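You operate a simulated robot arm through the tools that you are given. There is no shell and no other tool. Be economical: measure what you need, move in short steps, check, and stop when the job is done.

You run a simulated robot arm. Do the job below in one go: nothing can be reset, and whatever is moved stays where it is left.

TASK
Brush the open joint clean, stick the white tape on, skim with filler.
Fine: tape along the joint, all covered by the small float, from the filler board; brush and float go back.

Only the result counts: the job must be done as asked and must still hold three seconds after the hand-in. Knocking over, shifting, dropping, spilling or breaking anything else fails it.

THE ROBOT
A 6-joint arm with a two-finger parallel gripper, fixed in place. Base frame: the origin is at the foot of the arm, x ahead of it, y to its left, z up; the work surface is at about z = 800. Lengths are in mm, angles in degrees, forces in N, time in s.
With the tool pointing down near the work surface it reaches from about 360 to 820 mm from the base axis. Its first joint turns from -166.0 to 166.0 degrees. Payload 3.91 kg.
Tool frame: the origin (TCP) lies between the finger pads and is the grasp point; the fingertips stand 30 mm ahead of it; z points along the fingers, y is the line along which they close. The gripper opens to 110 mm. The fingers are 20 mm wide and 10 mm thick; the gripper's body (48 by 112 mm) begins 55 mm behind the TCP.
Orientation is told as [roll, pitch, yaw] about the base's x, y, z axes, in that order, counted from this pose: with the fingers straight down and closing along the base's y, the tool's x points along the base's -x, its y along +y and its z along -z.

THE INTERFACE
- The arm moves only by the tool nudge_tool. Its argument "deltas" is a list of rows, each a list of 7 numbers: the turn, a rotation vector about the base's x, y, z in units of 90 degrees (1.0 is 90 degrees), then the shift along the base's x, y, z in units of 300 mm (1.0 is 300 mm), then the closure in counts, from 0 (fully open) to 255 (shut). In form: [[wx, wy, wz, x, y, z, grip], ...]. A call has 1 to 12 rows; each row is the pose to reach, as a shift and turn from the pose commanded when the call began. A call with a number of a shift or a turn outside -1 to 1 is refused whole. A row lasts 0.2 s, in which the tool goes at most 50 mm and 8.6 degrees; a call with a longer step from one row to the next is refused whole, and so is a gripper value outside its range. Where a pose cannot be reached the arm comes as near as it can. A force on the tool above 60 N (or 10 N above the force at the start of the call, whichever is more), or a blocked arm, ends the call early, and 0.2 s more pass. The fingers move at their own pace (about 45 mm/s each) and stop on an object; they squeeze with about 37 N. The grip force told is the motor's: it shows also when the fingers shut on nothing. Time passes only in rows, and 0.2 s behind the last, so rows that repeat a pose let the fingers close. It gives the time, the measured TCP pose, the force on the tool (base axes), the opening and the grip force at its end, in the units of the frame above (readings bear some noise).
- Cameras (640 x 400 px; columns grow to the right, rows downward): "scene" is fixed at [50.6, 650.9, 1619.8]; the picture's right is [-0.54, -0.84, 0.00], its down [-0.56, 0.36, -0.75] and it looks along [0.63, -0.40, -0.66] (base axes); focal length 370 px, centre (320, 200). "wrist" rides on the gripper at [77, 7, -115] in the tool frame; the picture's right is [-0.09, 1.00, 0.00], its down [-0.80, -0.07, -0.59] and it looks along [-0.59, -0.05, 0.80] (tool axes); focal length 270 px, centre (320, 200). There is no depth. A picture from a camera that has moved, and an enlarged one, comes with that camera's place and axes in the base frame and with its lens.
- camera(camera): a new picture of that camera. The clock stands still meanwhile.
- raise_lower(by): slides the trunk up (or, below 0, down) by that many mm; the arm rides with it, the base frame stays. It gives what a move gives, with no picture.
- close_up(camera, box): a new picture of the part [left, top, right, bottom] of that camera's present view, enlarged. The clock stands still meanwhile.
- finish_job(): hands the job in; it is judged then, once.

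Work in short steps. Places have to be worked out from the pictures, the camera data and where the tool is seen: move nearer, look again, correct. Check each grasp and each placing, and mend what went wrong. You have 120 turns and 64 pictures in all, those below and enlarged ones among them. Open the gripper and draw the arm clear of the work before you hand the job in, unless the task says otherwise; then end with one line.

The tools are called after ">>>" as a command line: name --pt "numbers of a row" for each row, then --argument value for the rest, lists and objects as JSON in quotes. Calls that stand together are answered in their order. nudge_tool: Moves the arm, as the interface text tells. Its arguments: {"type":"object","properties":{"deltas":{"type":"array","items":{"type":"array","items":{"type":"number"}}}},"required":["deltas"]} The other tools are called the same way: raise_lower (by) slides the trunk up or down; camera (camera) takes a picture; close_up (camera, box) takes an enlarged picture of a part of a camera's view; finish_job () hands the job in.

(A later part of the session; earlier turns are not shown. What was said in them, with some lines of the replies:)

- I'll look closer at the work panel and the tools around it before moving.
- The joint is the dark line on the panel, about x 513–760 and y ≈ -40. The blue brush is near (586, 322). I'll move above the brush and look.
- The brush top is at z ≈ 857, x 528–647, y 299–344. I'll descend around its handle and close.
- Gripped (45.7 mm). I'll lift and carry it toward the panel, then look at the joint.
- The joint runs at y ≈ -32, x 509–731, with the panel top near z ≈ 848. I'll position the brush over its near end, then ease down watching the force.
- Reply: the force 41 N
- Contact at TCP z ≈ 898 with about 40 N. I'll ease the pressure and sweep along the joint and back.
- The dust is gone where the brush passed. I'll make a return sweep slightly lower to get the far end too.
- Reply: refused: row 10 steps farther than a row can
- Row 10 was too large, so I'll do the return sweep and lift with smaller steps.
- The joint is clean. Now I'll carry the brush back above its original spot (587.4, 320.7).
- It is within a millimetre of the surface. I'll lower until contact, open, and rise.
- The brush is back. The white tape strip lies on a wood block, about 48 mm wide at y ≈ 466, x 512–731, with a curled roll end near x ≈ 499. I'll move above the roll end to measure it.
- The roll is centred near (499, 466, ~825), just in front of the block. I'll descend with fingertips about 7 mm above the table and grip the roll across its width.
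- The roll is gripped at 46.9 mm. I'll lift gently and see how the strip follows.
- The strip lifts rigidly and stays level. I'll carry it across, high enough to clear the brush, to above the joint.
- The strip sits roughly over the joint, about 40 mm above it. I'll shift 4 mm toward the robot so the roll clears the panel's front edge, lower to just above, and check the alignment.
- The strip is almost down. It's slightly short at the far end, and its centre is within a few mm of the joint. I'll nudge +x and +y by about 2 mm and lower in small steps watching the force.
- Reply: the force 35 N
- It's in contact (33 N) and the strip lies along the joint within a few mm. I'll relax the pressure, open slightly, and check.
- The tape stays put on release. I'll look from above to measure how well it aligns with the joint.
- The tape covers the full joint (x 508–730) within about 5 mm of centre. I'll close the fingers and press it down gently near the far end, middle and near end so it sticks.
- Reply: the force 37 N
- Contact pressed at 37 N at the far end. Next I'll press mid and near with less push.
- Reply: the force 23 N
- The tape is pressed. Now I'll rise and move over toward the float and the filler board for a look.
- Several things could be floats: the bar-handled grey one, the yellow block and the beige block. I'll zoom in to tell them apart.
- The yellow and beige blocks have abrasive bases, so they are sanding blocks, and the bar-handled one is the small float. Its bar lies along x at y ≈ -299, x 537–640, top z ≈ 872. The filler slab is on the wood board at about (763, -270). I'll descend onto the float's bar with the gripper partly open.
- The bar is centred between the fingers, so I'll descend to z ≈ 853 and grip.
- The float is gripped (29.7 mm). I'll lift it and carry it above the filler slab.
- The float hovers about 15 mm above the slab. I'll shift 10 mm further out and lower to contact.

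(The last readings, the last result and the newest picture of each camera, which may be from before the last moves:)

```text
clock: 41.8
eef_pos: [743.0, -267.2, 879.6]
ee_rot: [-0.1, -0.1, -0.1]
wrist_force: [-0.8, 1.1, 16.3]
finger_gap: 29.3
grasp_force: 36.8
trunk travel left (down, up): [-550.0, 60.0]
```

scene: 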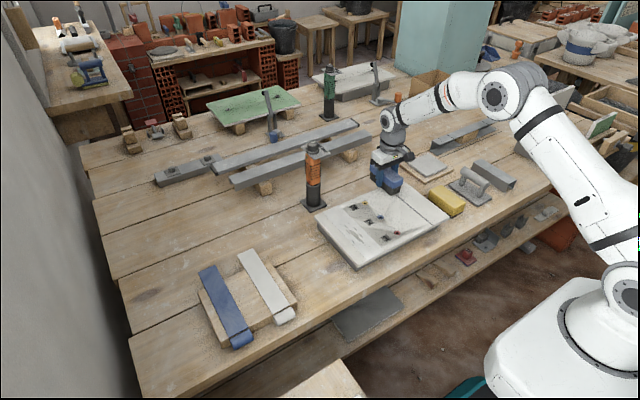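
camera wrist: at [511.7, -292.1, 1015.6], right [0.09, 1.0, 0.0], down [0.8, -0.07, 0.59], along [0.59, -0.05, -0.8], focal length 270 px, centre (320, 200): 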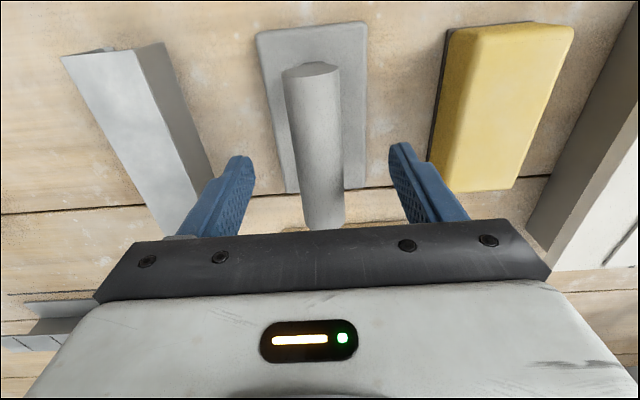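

Contact with the filler at 16 N. I'll lift and check whether the float picked any up before trying a drag.

>>> nudge_tool --pt "0 0 0 0 0 0.005 255" --pt "0 0 0 0 0 0.1 255" --pt "0 0 0 0 0 0.2 255" --pt "0 0 0 -0.1 0.05 0.28 255"

>>> close_up --camera "scene" --box '[380, 120, 500, 210]'

```text
clock: 42.8
eef_pos: [714.4, -252.2, 960.1]
ee_rot: [0.0, 0.0, 0.1]
wrist_force: [0.7, -0.2, -1.0]
finger_gap: 29.7
grasp_force: 36.6
trunk travel left (down, up): [-550.0, 60.0]
```

```text
4.44 times, centred on (440, 165) of scene
camera zoom: at [50.6, 650.9, 1619.8], right [-0.54, -0.84, 0.0], down [-0.56, 0.36, -0.75], along [0.63, -0.4, -0.66], focal length 1643 px, centre (-213, 356)
```

zoom: 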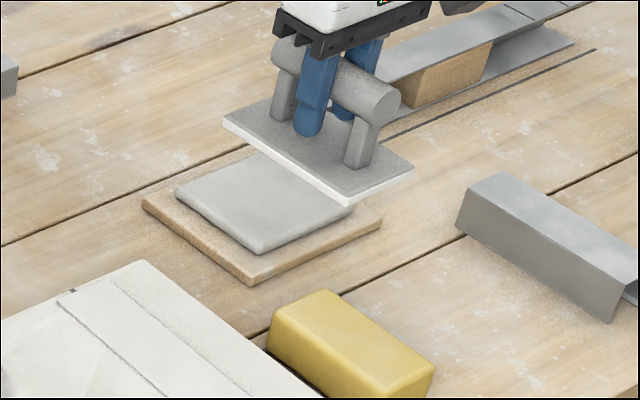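

The float now carries a white layer of filler. I'll move over the tape at the far end and lower to just above.

>>> nudge_tool --pt "0 0 0 0 0.12 0 255" --pt "0 0 0 -0.02 0.25 0 255" --pt "0 0 0 -0.04 0.38 0 255" --pt "0 0 0 -0.06 0.51 0 255" --pt "0 0 0 -0.08 0.64 0 255" --pt "0 0 0 -0.08 0.72 0 255" --pt "0 0 0 -0.08 0.733 -0.08 255" --pt "0 0 0 -0.08 0.733 -0.125 255" --pt "0 0 0 -0.08 0.733 -0.14 255" --pt "0 0 0 -0.08 0.733 -0.147 255"

>>> close_up --camera "scene" --box '[340, 150, 480, 250]'

```text
clock: 45.0
eef_pos: [691.7, -33.7, 916.2]
ee_rot: [0.0, -0.1, -0.1]
wrist_force: [-0.5, -0.1, -0.5]
finger_gap: 29.5
grasp_force: 36.9
trunk travel left (down, up): [-550.0, 60.0]
```

```text
4.00 times, centred on (410, 200) of scene
camera zoom: at [50.6, 650.9, 1619.8], right [-0.54, -0.84, 0.0], down [-0.56, 0.36, -0.75], along [0.63, -0.4, -0.66], focal length 1478 px, centre (-40, 200)
```

zoom: 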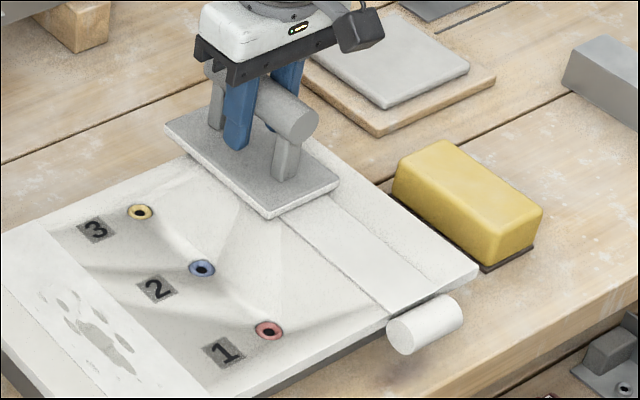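

It's aligned over the tape and still just above it. I'll lower to light contact.

>>> nudge_tool --pt "0 0 0 0 0 -0.006 255" --pt "0 0 0 0 0 -0.012 255" --pt "0 0 0 0 0 -0.015 255"

```text
clock: 45.8
eef_pos: [690.1, -32.5, 915.2]
ee_rot: [-0.1, -0.4, 0.0]
wrist_force: [8.2, -0.5, 25.2]
finger_gap: 29.6
grasp_force: 37.4
trunk travel left (down, up): [-550.0, 60.0]
```

Contact at 25 N. I'll ease off slightly and skim toward the near end.

>>> nudge_tool --pt "0 0 0 0 0 -0.01 255" --pt "0 0 0 -0.05 0 0.004 255" --pt "0 0 0 -0.1 0 0.004 255" --pt "0 0 0 -0.15 0 0.004 255" --pt "0 0 0 -0.2 0 0.004 255" --pt "0 0 0 -0.25 0 0.004 255" --pt "0 0 0 -0.3 0 0.004 255" --pt "0 0 0 -0.35 0 0.004 255" --pt "0 0 0 -0.38 0 0.004 255"

>>> close_up --camera "scene" --box '[340, 150, 480, 250]'

```text
clock: 47.8
eef_pos: [576.9, -34.4, 913.8]
ee_rot: [0.0, 0.1, 0.0]
wrist_force: [0.8, -0.4, -2.1]
finger_gap: 29.6
grasp_force: 36.7
trunk travel left (down, up): [-550.0, 60.0]
```

```text
4.00 times, centred on (410, 200) of scene
camera zoom: at [50.6, 650.9, 1619.8], right [-0.54, -0.84, 0.0], down [-0.56, 0.36, -0.75], along [0.63, -0.4, -0.66], focal length 1478 px, centre (-40, 200)
```

zoom: 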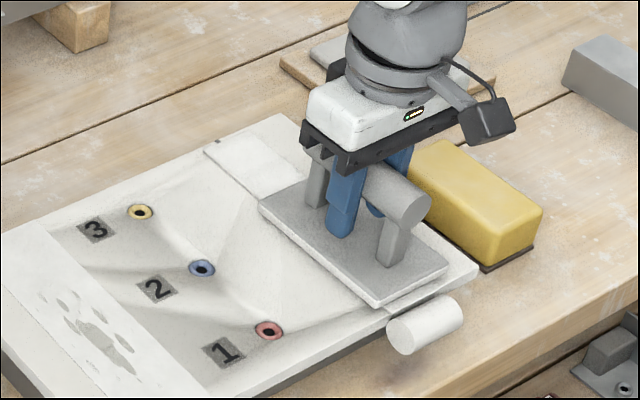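

Contact was lost along the way. I'll press down until I read light force here, then skim back.

>>> nudge_tool --pt "0 0 0 0 0 -0.005 255" --pt "0 0 0 0 0 -0.01 255" --pt "0 0 0 0 0 -0.013 255"

```text
clock: 48.6
eef_pos: [575.3, -33.3, 912.1]
ee_rot: [-0.1, -0.2, 0.0]
wrist_force: [-0.1, -0.4, 18.3]
finger_gap: 29.8
grasp_force: 36.7
trunk travel left (down, up): [-550.0, 60.0]
```

18 N here. I'll skim back toward the far end, keeping light pressure.

>>> nudge_tool --pt "0 0 0 0.04 0 0.001 255" --pt "0 0 0 0.08 0 0.001 255" --pt "0 0 0 0.12 0 0.001 255" --pt "0 0 0 0.16 0 0.001 255" --pt "0 0 0 0.2 0 0.001 255"

>>> close_up --camera "scene" --box '[340, 150, 480, 250]'

```text
clock: 49.8
eef_pos: [632.8, -32.5, 911.4]
ee_rot: [-0.1, -0.2, 0.0]
wrist_force: [-5.8, 0.2, 22.4]
finger_gap: 29.4
grasp_force: 36.8
trunk travel left (down, up): [-550.0, 60.0]
```

```text
4.00 times, centred on (410, 200) of scene
camera zoom: at [50.6, 650.9, 1619.8], right [-0.54, -0.84, 0.0], down [-0.56, 0.36, -0.75], along [0.63, -0.4, -0.66], focal length 1478 px, centre (-40, 200)
```

zoom: 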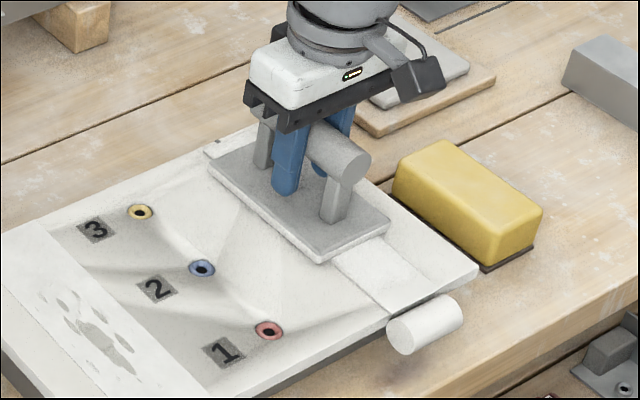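

It slides well under 22 N. I'll continue over the far end, then lift and inspect.

>>> nudge_tool --pt "0 0 0 0.05 0 0 255" --pt "0 0 0 0.1 0 0 255" --pt "0 0 0 0.15 0 0 255" --pt "0 0 0 0.19 0 0 255"

>>> nudge_tool --pt "0 0 0 0 0 0.05 255" --pt "0 0 0 0 -0.1 0.15 255" --pt "0 0 0 0 -0.25 0.18 255" --pt "0 0 0 0 -0.4 0.18 255"

>>> close_up --camera "scene" --box '[350, 160, 460, 240]'

```text
clock: 50.8
eef_pos: [690.0, -34.4, 911.5]
ee_rot: [0.0, -0.2, -0.1]
wrist_force: [-5.8, -0.2, 20.7]
finger_gap: 29.5
grasp_force: 37.0
trunk travel left (down, up): [-550.0, 60.0]
```

```text
clock: 51.8
eef_pos: [689.5, -154.0, 963.8]
ee_rot: [0.1, 0.0, 0.0]
wrist_force: [0.5, 0.0, -1.0]
finger_gap: 29.7
grasp_force: 37.0
trunk travel left (down, up): [-550.0, 60.0]
```

```text
5.00 times, centred on (405, 200) of scene
camera zoom: at [50.6, 650.9, 1619.8], right [-0.54, -0.84, 0.0], down [-0.56, 0.36, -0.75], along [0.63, -0.4, -0.66], focal length 1848 px, centre (-105, 200)
```

zoom: 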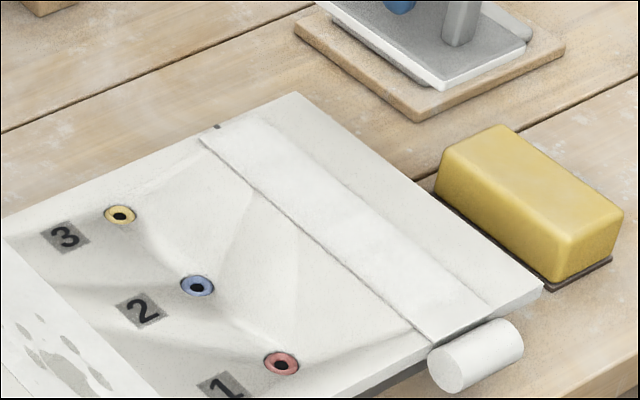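

A mottled layer now lies over the tape. I'll look from above to see whether any part is uncovered.

>>> nudge_tool --pt "0 0 0 -0.13 0 0.08 255" --pt "0 0 0 -0.26 0 0.16 255" --pt "0 0 0 -0.4 0.03 0.24 255" --pt "0 0 0 -0.48 0.05 0.33 255"

>>> close_up --camera "wrist" --box '[330, 10, 570, 230]'

```text
clock: 52.8
eef_pos: [545.9, -137.4, 1062.4]
ee_rot: [0.0, 0.0, -0.1]
wrist_force: [0.1, 0.3, -2.1]
finger_gap: 29.6
grasp_force: 36.7
trunk travel left (down, up): [-550.0, 60.0]
```

```text
1.82 times, centred on (450, 120) of wrist
camera zoom: at [468.2, -130.6, 1175.7], right [0.09, 1.0, 0.0], down [0.8, -0.07, 0.59], along [0.59, -0.05, -0.8], focal length 491 px, centre (84, 346)
```

zoom: 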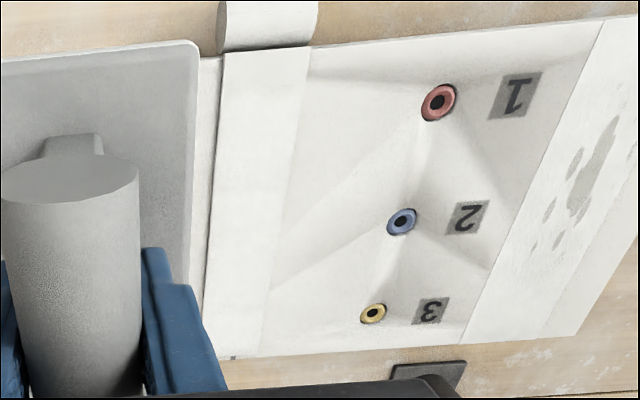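

>>> close_up --camera "wrist" --box '[400, 20, 500, 110]'

>>> close_up --camera "wrist" --box '[400, 110, 500, 215]'

>>> close_up --camera "scene" --box '[380, 175, 455, 235]'

```text
4.44 times, centred on (450, 65) of wrist
camera zoom: at [468.2, -130.6, 1175.7], right [0.09, 1.0, 0.0], down [0.8, -0.07, 0.59], along [0.59, -0.05, -0.8], focal length 1201 px, centre (-258, 800)
```

zoom: 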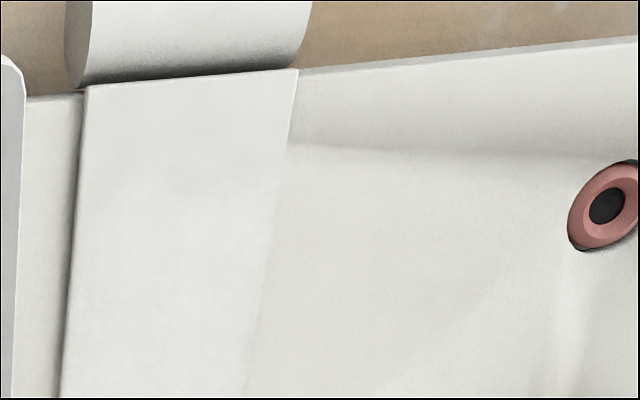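

```text
3.81 times, centred on (450, 162) of wrist
camera zoom: at [468.2, -130.6, 1175.7], right [0.09, 1.0, 0.0], down [0.8, -0.07, 0.59], along [0.59, -0.05, -0.8], focal length 1030 px, centre (-175, 343)
```

zoom: 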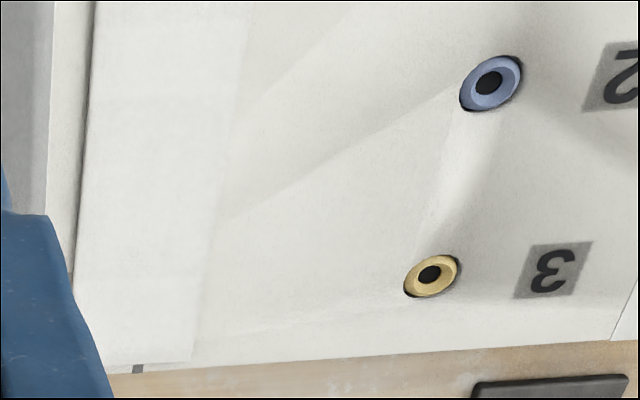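

```text
6.67 times, centred on (418, 205) of scene
camera zoom: at [50.6, 650.9, 1619.8], right [-0.54, -0.84, 0.0], down [-0.56, 0.36, -0.75], along [0.63, -0.4, -0.66], focal length 2464 px, centre (-330, 167)
```

zoom: 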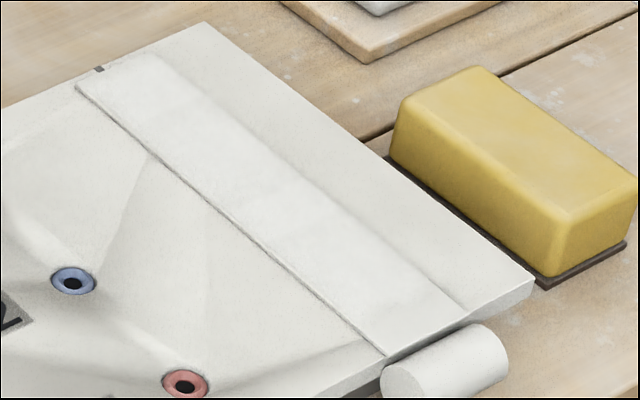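

The filler feathers over most of the tape, but the near ~18 mm by the roll looks bare. I'll reload the float and make a second pass that reaches further toward the near end.

>>> nudge_tool --pt "0 0 0 0.12 -0.08 -0.02 255" --pt "0 0 0 0.24 -0.16 -0.06 255" --pt "0 0 0 0.36 -0.24 -0.12 255" --pt "0 0 0 0.48 -0.32 -0.18 255" --pt "0 0 0 0.58 -0.4 -0.25 255" --pt "0 0 0 0.657 -0.433 -0.34 255" --pt "0 0 0 0.657 -0.433 -0.46 255" --pt "0 0 0 0.657 -0.433 -0.55 255" --pt "0 0 0 0.657 -0.433 -0.59 255" --pt "0 0 0 0.657 -0.433 -0.605 255" --pt "0 0 0 0.657 -0.433 -0.615 255"

```text
clock: 55.2
eef_pos: [746.3, -268.3, 878.3]
ee_rot: [0.0, 0.1, 0.0]
wrist_force: [-0.9, -0.5, -2.5]
finger_gap: 29.6
grasp_force: 37.2
trunk travel left (down, up): [-550.0, 60.0]
```

Not touching yet, so I'll lower a little more.

>>> nudge_tool --pt "0 0 0 0 0 -0.006 255" --pt "0 0 0 0 0 -0.012 255" --pt "0 0 0 0 0 -0.015 255"

```text
clock: 56.0
eef_pos: [746.9, -267.7, 875.4]
ee_rot: [-0.2, -0.1, -0.2]
wrist_force: [-0.6, 0.5, 9.8]
finger_gap: 29.4
grasp_force: 36.8
trunk travel left (down, up): [-550.0, 60.0]
```

Contact made. I'll lift and carry it over the near end of the tape.

>>> nudge_tool --pt "0 0 0 0 0 0.15 255" --pt "0 0 0 0 0 0.28 255" --pt "0 0 0 -0.08 0.1 0.3 255" --pt "0 0 0 -0.16 0.21 0.3 255" --pt "0 0 0 -0.24 0.32 0.3 255" --pt "0 0 0 -0.32 0.43 0.3 255" --pt "0 0 0 -0.4 0.54 0.3 255" --pt "0 0 0 -0.48 0.65 0.3 255" --pt "0 0 0 -0.56 0.75 0.28 255" --pt "0 0 0 -0.63 0.785 0.22 255" --pt "0 0 0 -0.63 0.785 0.15 255" --pt "0 0 0 -0.63 0.785 0.14 255"

>>> close_up --camera "scene" --box '[350, 160, 480, 260]'

```text
clock: 58.6
eef_pos: [557.1, -34.0, 916.5]
ee_rot: [0.1, -0.1, -0.1]
wrist_force: [0.3, 0.7, -1.4]
finger_gap: 29.4
grasp_force: 37.2
trunk travel left (down, up): [-550.0, 60.0]
```

```text
4.00 times, centred on (415, 210) of scene
camera zoom: at [50.6, 650.9, 1619.8], right [-0.54, -0.84, 0.0], down [-0.56, 0.36, -0.75], along [0.63, -0.4, -0.66], focal length 1478 px, centre (-60, 160)
```

zoom: 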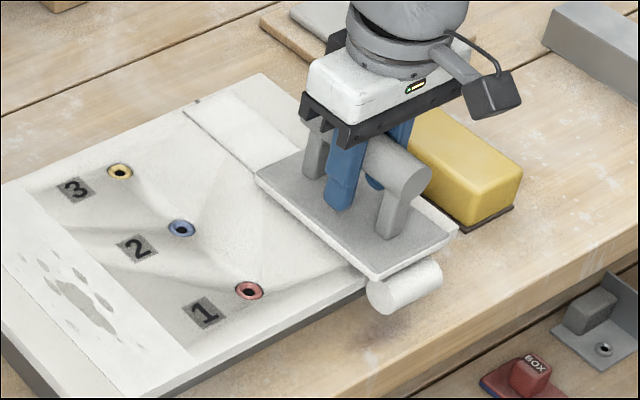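

Over the near end and clear of the roll. I'll lower to contact here first.

>>> nudge_tool --pt "0 0 0 0 0 -0.006 255" --pt "0 0 0 0 0 -0.01 255" --pt "0 0 0 0 0 -0.013 255"

```text
clock: 59.4
eef_pos: [557.7, -32.3, 911.5]
ee_rot: [0.1, -0.1, -0.1]
wrist_force: [0.0, -1.4, 2.3]
finger_gap: 29.6
grasp_force: 37.6
trunk travel left (down, up): [-550.0, 60.0]
```

>>> nudge_tool --pt "0 0 0 0 0 -0.006 255" --pt "0 0 0 0.04 0 -0.007 255" --pt "0 0 0 0.08 0 -0.007 255" --pt "0 0 0 0.12 0 -0.007 255" --pt "0 0 0 0.16 0 -0.007 255" --pt "0 0 0 0.2 0 -0.007 255"

```text
clock: 60.8
eef_pos: [616.4, -33.8, 911.3]
ee_rot: [0.1, -0.1, 0.0]
wrist_force: [-3.6, 0.5, 15.2]
finger_gap: 29.6
grasp_force: 37.4
trunk travel left (down, up): [-550.0, 60.0]
```

Skimming at a steady 15 N. I'll continue to beyond the far end, then return to the near end.

>>> nudge_tool --pt "0 0 0 0.05 0 0 255" --pt "0 0 0 0.1 0 0 255" --pt "0 0 0 0.15 0 0 255" --pt "0 0 0 0.2 0 0 255" --pt "0 0 0 0.25 0 0 255" --pt "0 0 0 0.28 0 0 255"

>>> nudge_tool --pt "0 0 0 -0.05 0 0 255" --pt "0 0 0 -0.1 0 0 255" --pt "0 0 0 -0.15 0 0 255" --pt "0 0 0 -0.2 0 0 255" --pt "0 0 0 -0.25 0 0 255" --pt "0 0 0 -0.3 0 0 255" --pt "0 0 0 -0.35 0 0 255" --pt "0 0 0 -0.4 0 0 255" --pt "0 0 0 -0.45 0 0 255" --pt "0 0 0 -0.49 0 0 255"

>>> nudge_tool --pt "0 0 0 0 0 0.05 255" --pt "0 0 0 0 -0.05 0.18 255" --pt "0 0 0 0 -0.15 0.28 255" --pt "0 0 0 0 -0.28 0.33 255" --pt "0 0 0 0 -0.4 0.4 255" --pt "0 0 0 0 -0.48 0.5 255"

>>> close_up --camera "scene" --box '[380, 175, 455, 235]'

>>> close_up --camera "wrist" --box '[390, 10, 550, 220]'

```text
clock: 62.2
eef_pos: [700.6, -31.7, 911.6]
ee_rot: [0.0, -0.1, 0.0]
wrist_force: [-4.4, -0.5, 16.4]
finger_gap: 29.5
grasp_force: 37.4
trunk travel left (down, up): [-550.0, 60.0]
```

```text
clock: 64.4
eef_pos: [552.8, -32.3, 908.3]
ee_rot: [0.1, 0.1, -0.1]
wrist_force: [-1.0, 0.4, 19.9]
finger_gap: 29.7
grasp_force: 37.4
trunk travel left (down, up): [-550.0, 60.0]
```

```text
clock: 65.8
eef_pos: [554.8, -176.8, 1061.3]
ee_rot: [0.0, 0.0, 0.0]
wrist_force: [0.1, 0.1, -1.4]
finger_gap: 29.6
grasp_force: 37.3
trunk travel left (down, up): [-550.0, 60.0]
```

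```text
6.67 times, centred on (418, 205) of scene
camera zoom: at [50.6, 650.9, 1619.8], right [-0.54, -0.84, 0.0], down [-0.56, 0.36, -0.75], along [0.63, -0.4, -0.66], focal length 2464 px, centre (-330, 167)
```

zoom: 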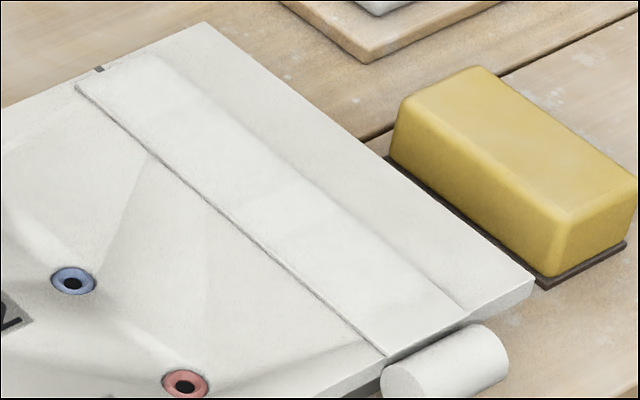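

```text
1.90 times, centred on (470, 115) of wrist
camera zoom: at [478.2, -169.2, 1174.0], right [0.09, 1.0, 0.0], down [0.8, -0.07, 0.59], along [0.59, -0.05, -0.8], focal length 515 px, centre (34, 362)
```

zoom: 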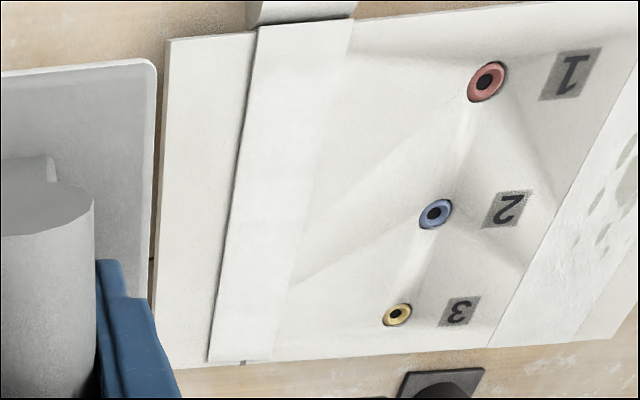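

The layer now seems to run the whole length. I'll zoom in at both ends to verify.

>>> close_up --camera "wrist" --box '[440, 10, 540, 80]'

>>> close_up --camera "wrist" --box '[440, 130, 560, 215]'

```text
5.71 times, centred on (490, 45) of wrist
camera zoom: at [478.2, -169.2, 1174.0], right [0.09, 1.0, 0.0], down [0.8, -0.07, 0.59], along [0.59, -0.05, -0.8], focal length 1544 px, centre (-651, 1086)
```

zoom: 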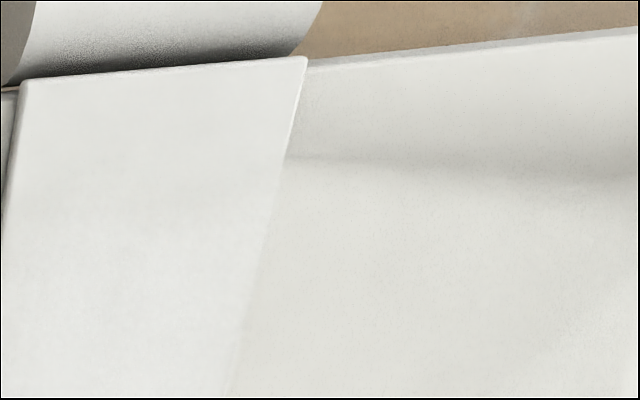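

```text
4.71 times, centred on (500, 172) of wrist
camera zoom: at [478.2, -169.2, 1174.0], right [0.09, 1.0, 0.0], down [0.8, -0.07, 0.59], along [0.59, -0.05, -0.8], focal length 1272 px, centre (-527, 329)
```

zoom: 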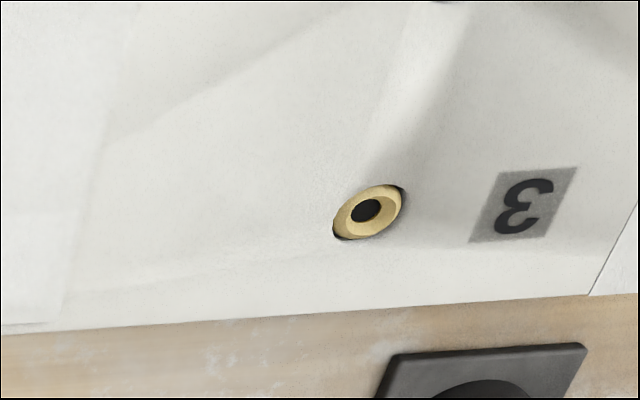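

The near end is now covered to its edge. One look at the far end.

>>> close_up --camera "wrist" --box '[400, 130, 480, 215]'

>>> close_up --camera "scene" --box '[385, 175, 425, 207]'

```text
4.71 times, centred on (440, 172) of wrist
camera zoom: at [478.2, -169.2, 1174.0], right [0.09, 1.0, 0.0], down [0.8, -0.07, 0.59], along [0.59, -0.05, -0.8], focal length 1272 px, centre (-245, 329)
```

zoom: 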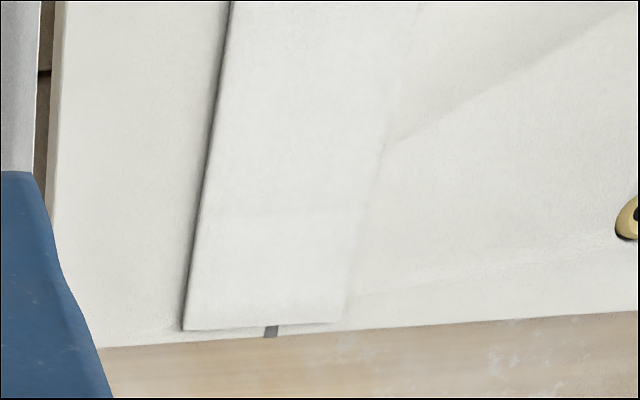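

```text
12.50 times, centred on (405, 191) of scene
camera zoom: at [50.6, 650.9, 1619.8], right [-0.54, -0.84, 0.0], down [-0.56, 0.36, -0.75], along [0.63, -0.4, -0.66], focal length 4620 px, centre (-742, 312)
```

zoom: 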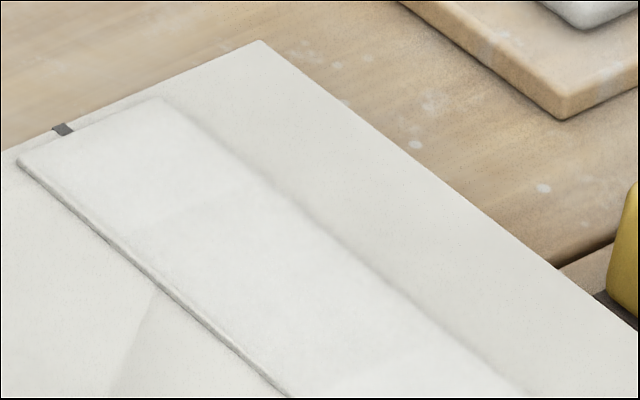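

Filler covers the whole tape, end to end and full width. Now I'll return the float to its place (587.5, -300.5).

>>> nudge_tool --pt "0 0 0 0.05 -0.12 -0.05 255" --pt "0 0 0 0.1 -0.25 -0.1 255" --pt "0 0 0 0.11 -0.37 -0.17 255" --pt "0 0 0 0.11 -0.412 -0.27 255" --pt "0 0 0 0.11 -0.412 -0.41 255" --pt "0 0 0 0.11 -0.412 -0.53 255" --pt "0 0 0 0.11 -0.412 -0.6 255" --pt "0 0 0 0.11 -0.412 -0.65 255" --pt "0 0 0 0.11 -0.412 -0.67 255" --pt "0 0 0 0.11 -0.412 -0.68 255"

```text
clock: 68.0
eef_pos: [586.4, -300.2, 855.2]
ee_rot: [0.0, 0.1, 0.0]
wrist_force: [0.3, -0.4, -1.6]
finger_gap: 29.9
grasp_force: 36.8
trunk travel left (down, up): [-550.0, 60.0]
```

Just about down. I'll lower 2–3 mm more until contact.

>>> nudge_tool --pt "0 0 0 0.003 0 -0.004 255" --pt "0 0 0 0.003 0 -0.008 255"

```text
clock: 68.6
eef_pos: [587.9, -299.7, 852.8]
ee_rot: [0.0, 0.0, 0.0]
wrist_force: [-0.3, 0.4, -1.9]
finger_gap: 29.5
grasp_force: 37.2
trunk travel left (down, up): [-550.0, 60.0]
```

>>> nudge_tool --pt "0 0 0 0 0 -0.004 255" --pt "0 0 0 0 0 -0.008 255" --pt "0 0 0 0 0 -0.011 255"

>>> close_up --camera "scene" --box '[425, 150, 515, 225]'

```text
clock: 69.4
eef_pos: [588.5, -301.1, 849.8]
ee_rot: [0.1, -0.1, 0.0]
wrist_force: [0.4, -0.3, -2.9]
finger_gap: 29.6
grasp_force: 36.4
trunk travel left (down, up): [-550.0, 60.0]
```

```text
5.33 times, centred on (470, 188) of scene
camera zoom: at [50.6, 650.9, 1619.8], right [-0.54, -0.84, 0.0], down [-0.56, 0.36, -0.75], along [0.63, -0.4, -0.66], focal length 1971 px, centre (-480, 267)
```

zoom: 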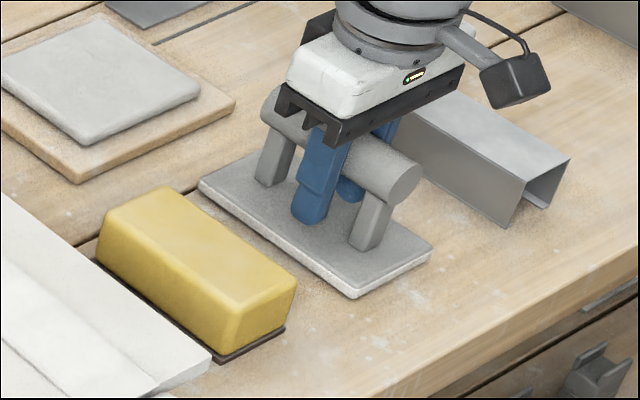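

>>> nudge_tool --pt "0 0 0 0 0 -0.004 255" --pt "0 0 0 0 0 -0.008 255" --pt "0 0 0 0 0 -0.011 255"

```text
clock: 70.2
eef_pos: [588.6, -300.2, 848.4]
ee_rot: [-0.1, -0.2, 0.0]
wrist_force: [3.3, -0.3, 18.4]
finger_gap: 29.5
grasp_force: 36.8
trunk travel left (down, up): [-550.0, 60.0]
```

It's seated now (18 N). I'll relax the pressure, open partway, and rise clear.

>>> nudge_tool --pt "0 0 0 0 0 0.006 255" --pt "0 0 0 0 0 0.006 150" --pt "0 0 0 0 0 0.006 80" --pt "0 0 0 0 0 0.006 80" --pt "0 0 0 0 0 0.006 80" --pt "0 0 0 0 0 0.006 80" --pt "0 0 0 0 0 0.1 80" --pt "0 0 0 0 0 0.25 80" --pt "0 0 0 0 0 0.4 80" --pt "0 0 0 -0.1 0 0.5 0" --pt "0 0 0 -0.2 0.0 0.6 0"

>>> camera --camera "scene"

>>> close_up --camera "scene" --box '[340, 150, 500, 260]'

```text
clock: 72.6
eef_pos: [527.9, -297.6, 1027.2]
ee_rot: [0.0, 0.0, 0.0]
wrist_force: [0.2, -0.5, 0.1]
finger_gap: 110.3
grasp_force: 0.1
trunk travel left (down, up): [-550.0, 60.0]
```

```text
8 pictures are left
```

scene: 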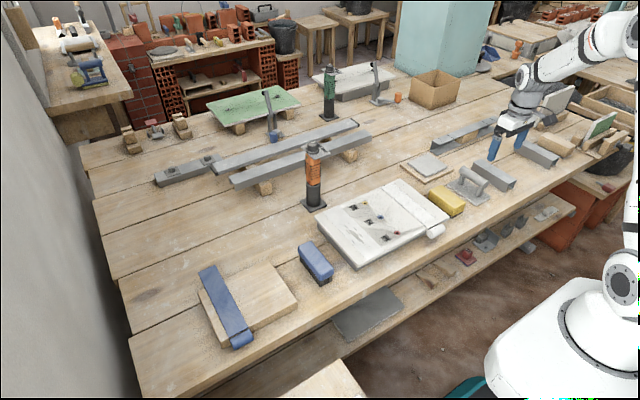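

```text
3.64 times, centred on (420, 205) of scene
camera zoom: at [50.6, 650.9, 1619.8], right [-0.54, -0.84, 0.0], down [-0.56, 0.36, -0.75], along [0.63, -0.4, -0.66], focal length 1344 px, centre (-44, 182)
```

zoom: 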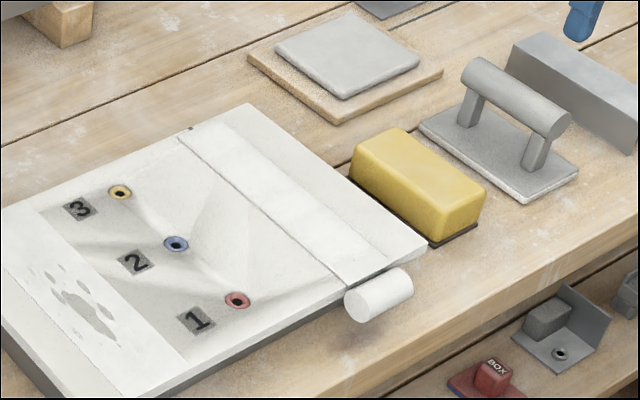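

The brush and float are back in place, the tape lies on the joint under filler, nothing else moved, and the arm is clear with the gripper open. I'm handing in.

>>> finish_job

```text
The job is handed in.
```

I brushed the joint clean, stuck the white tape along it, skimmed the tape with filler using the small float, and put the brush and float back; the tape stops about 5 mm short, so a sliver of joint still shows at the far end.
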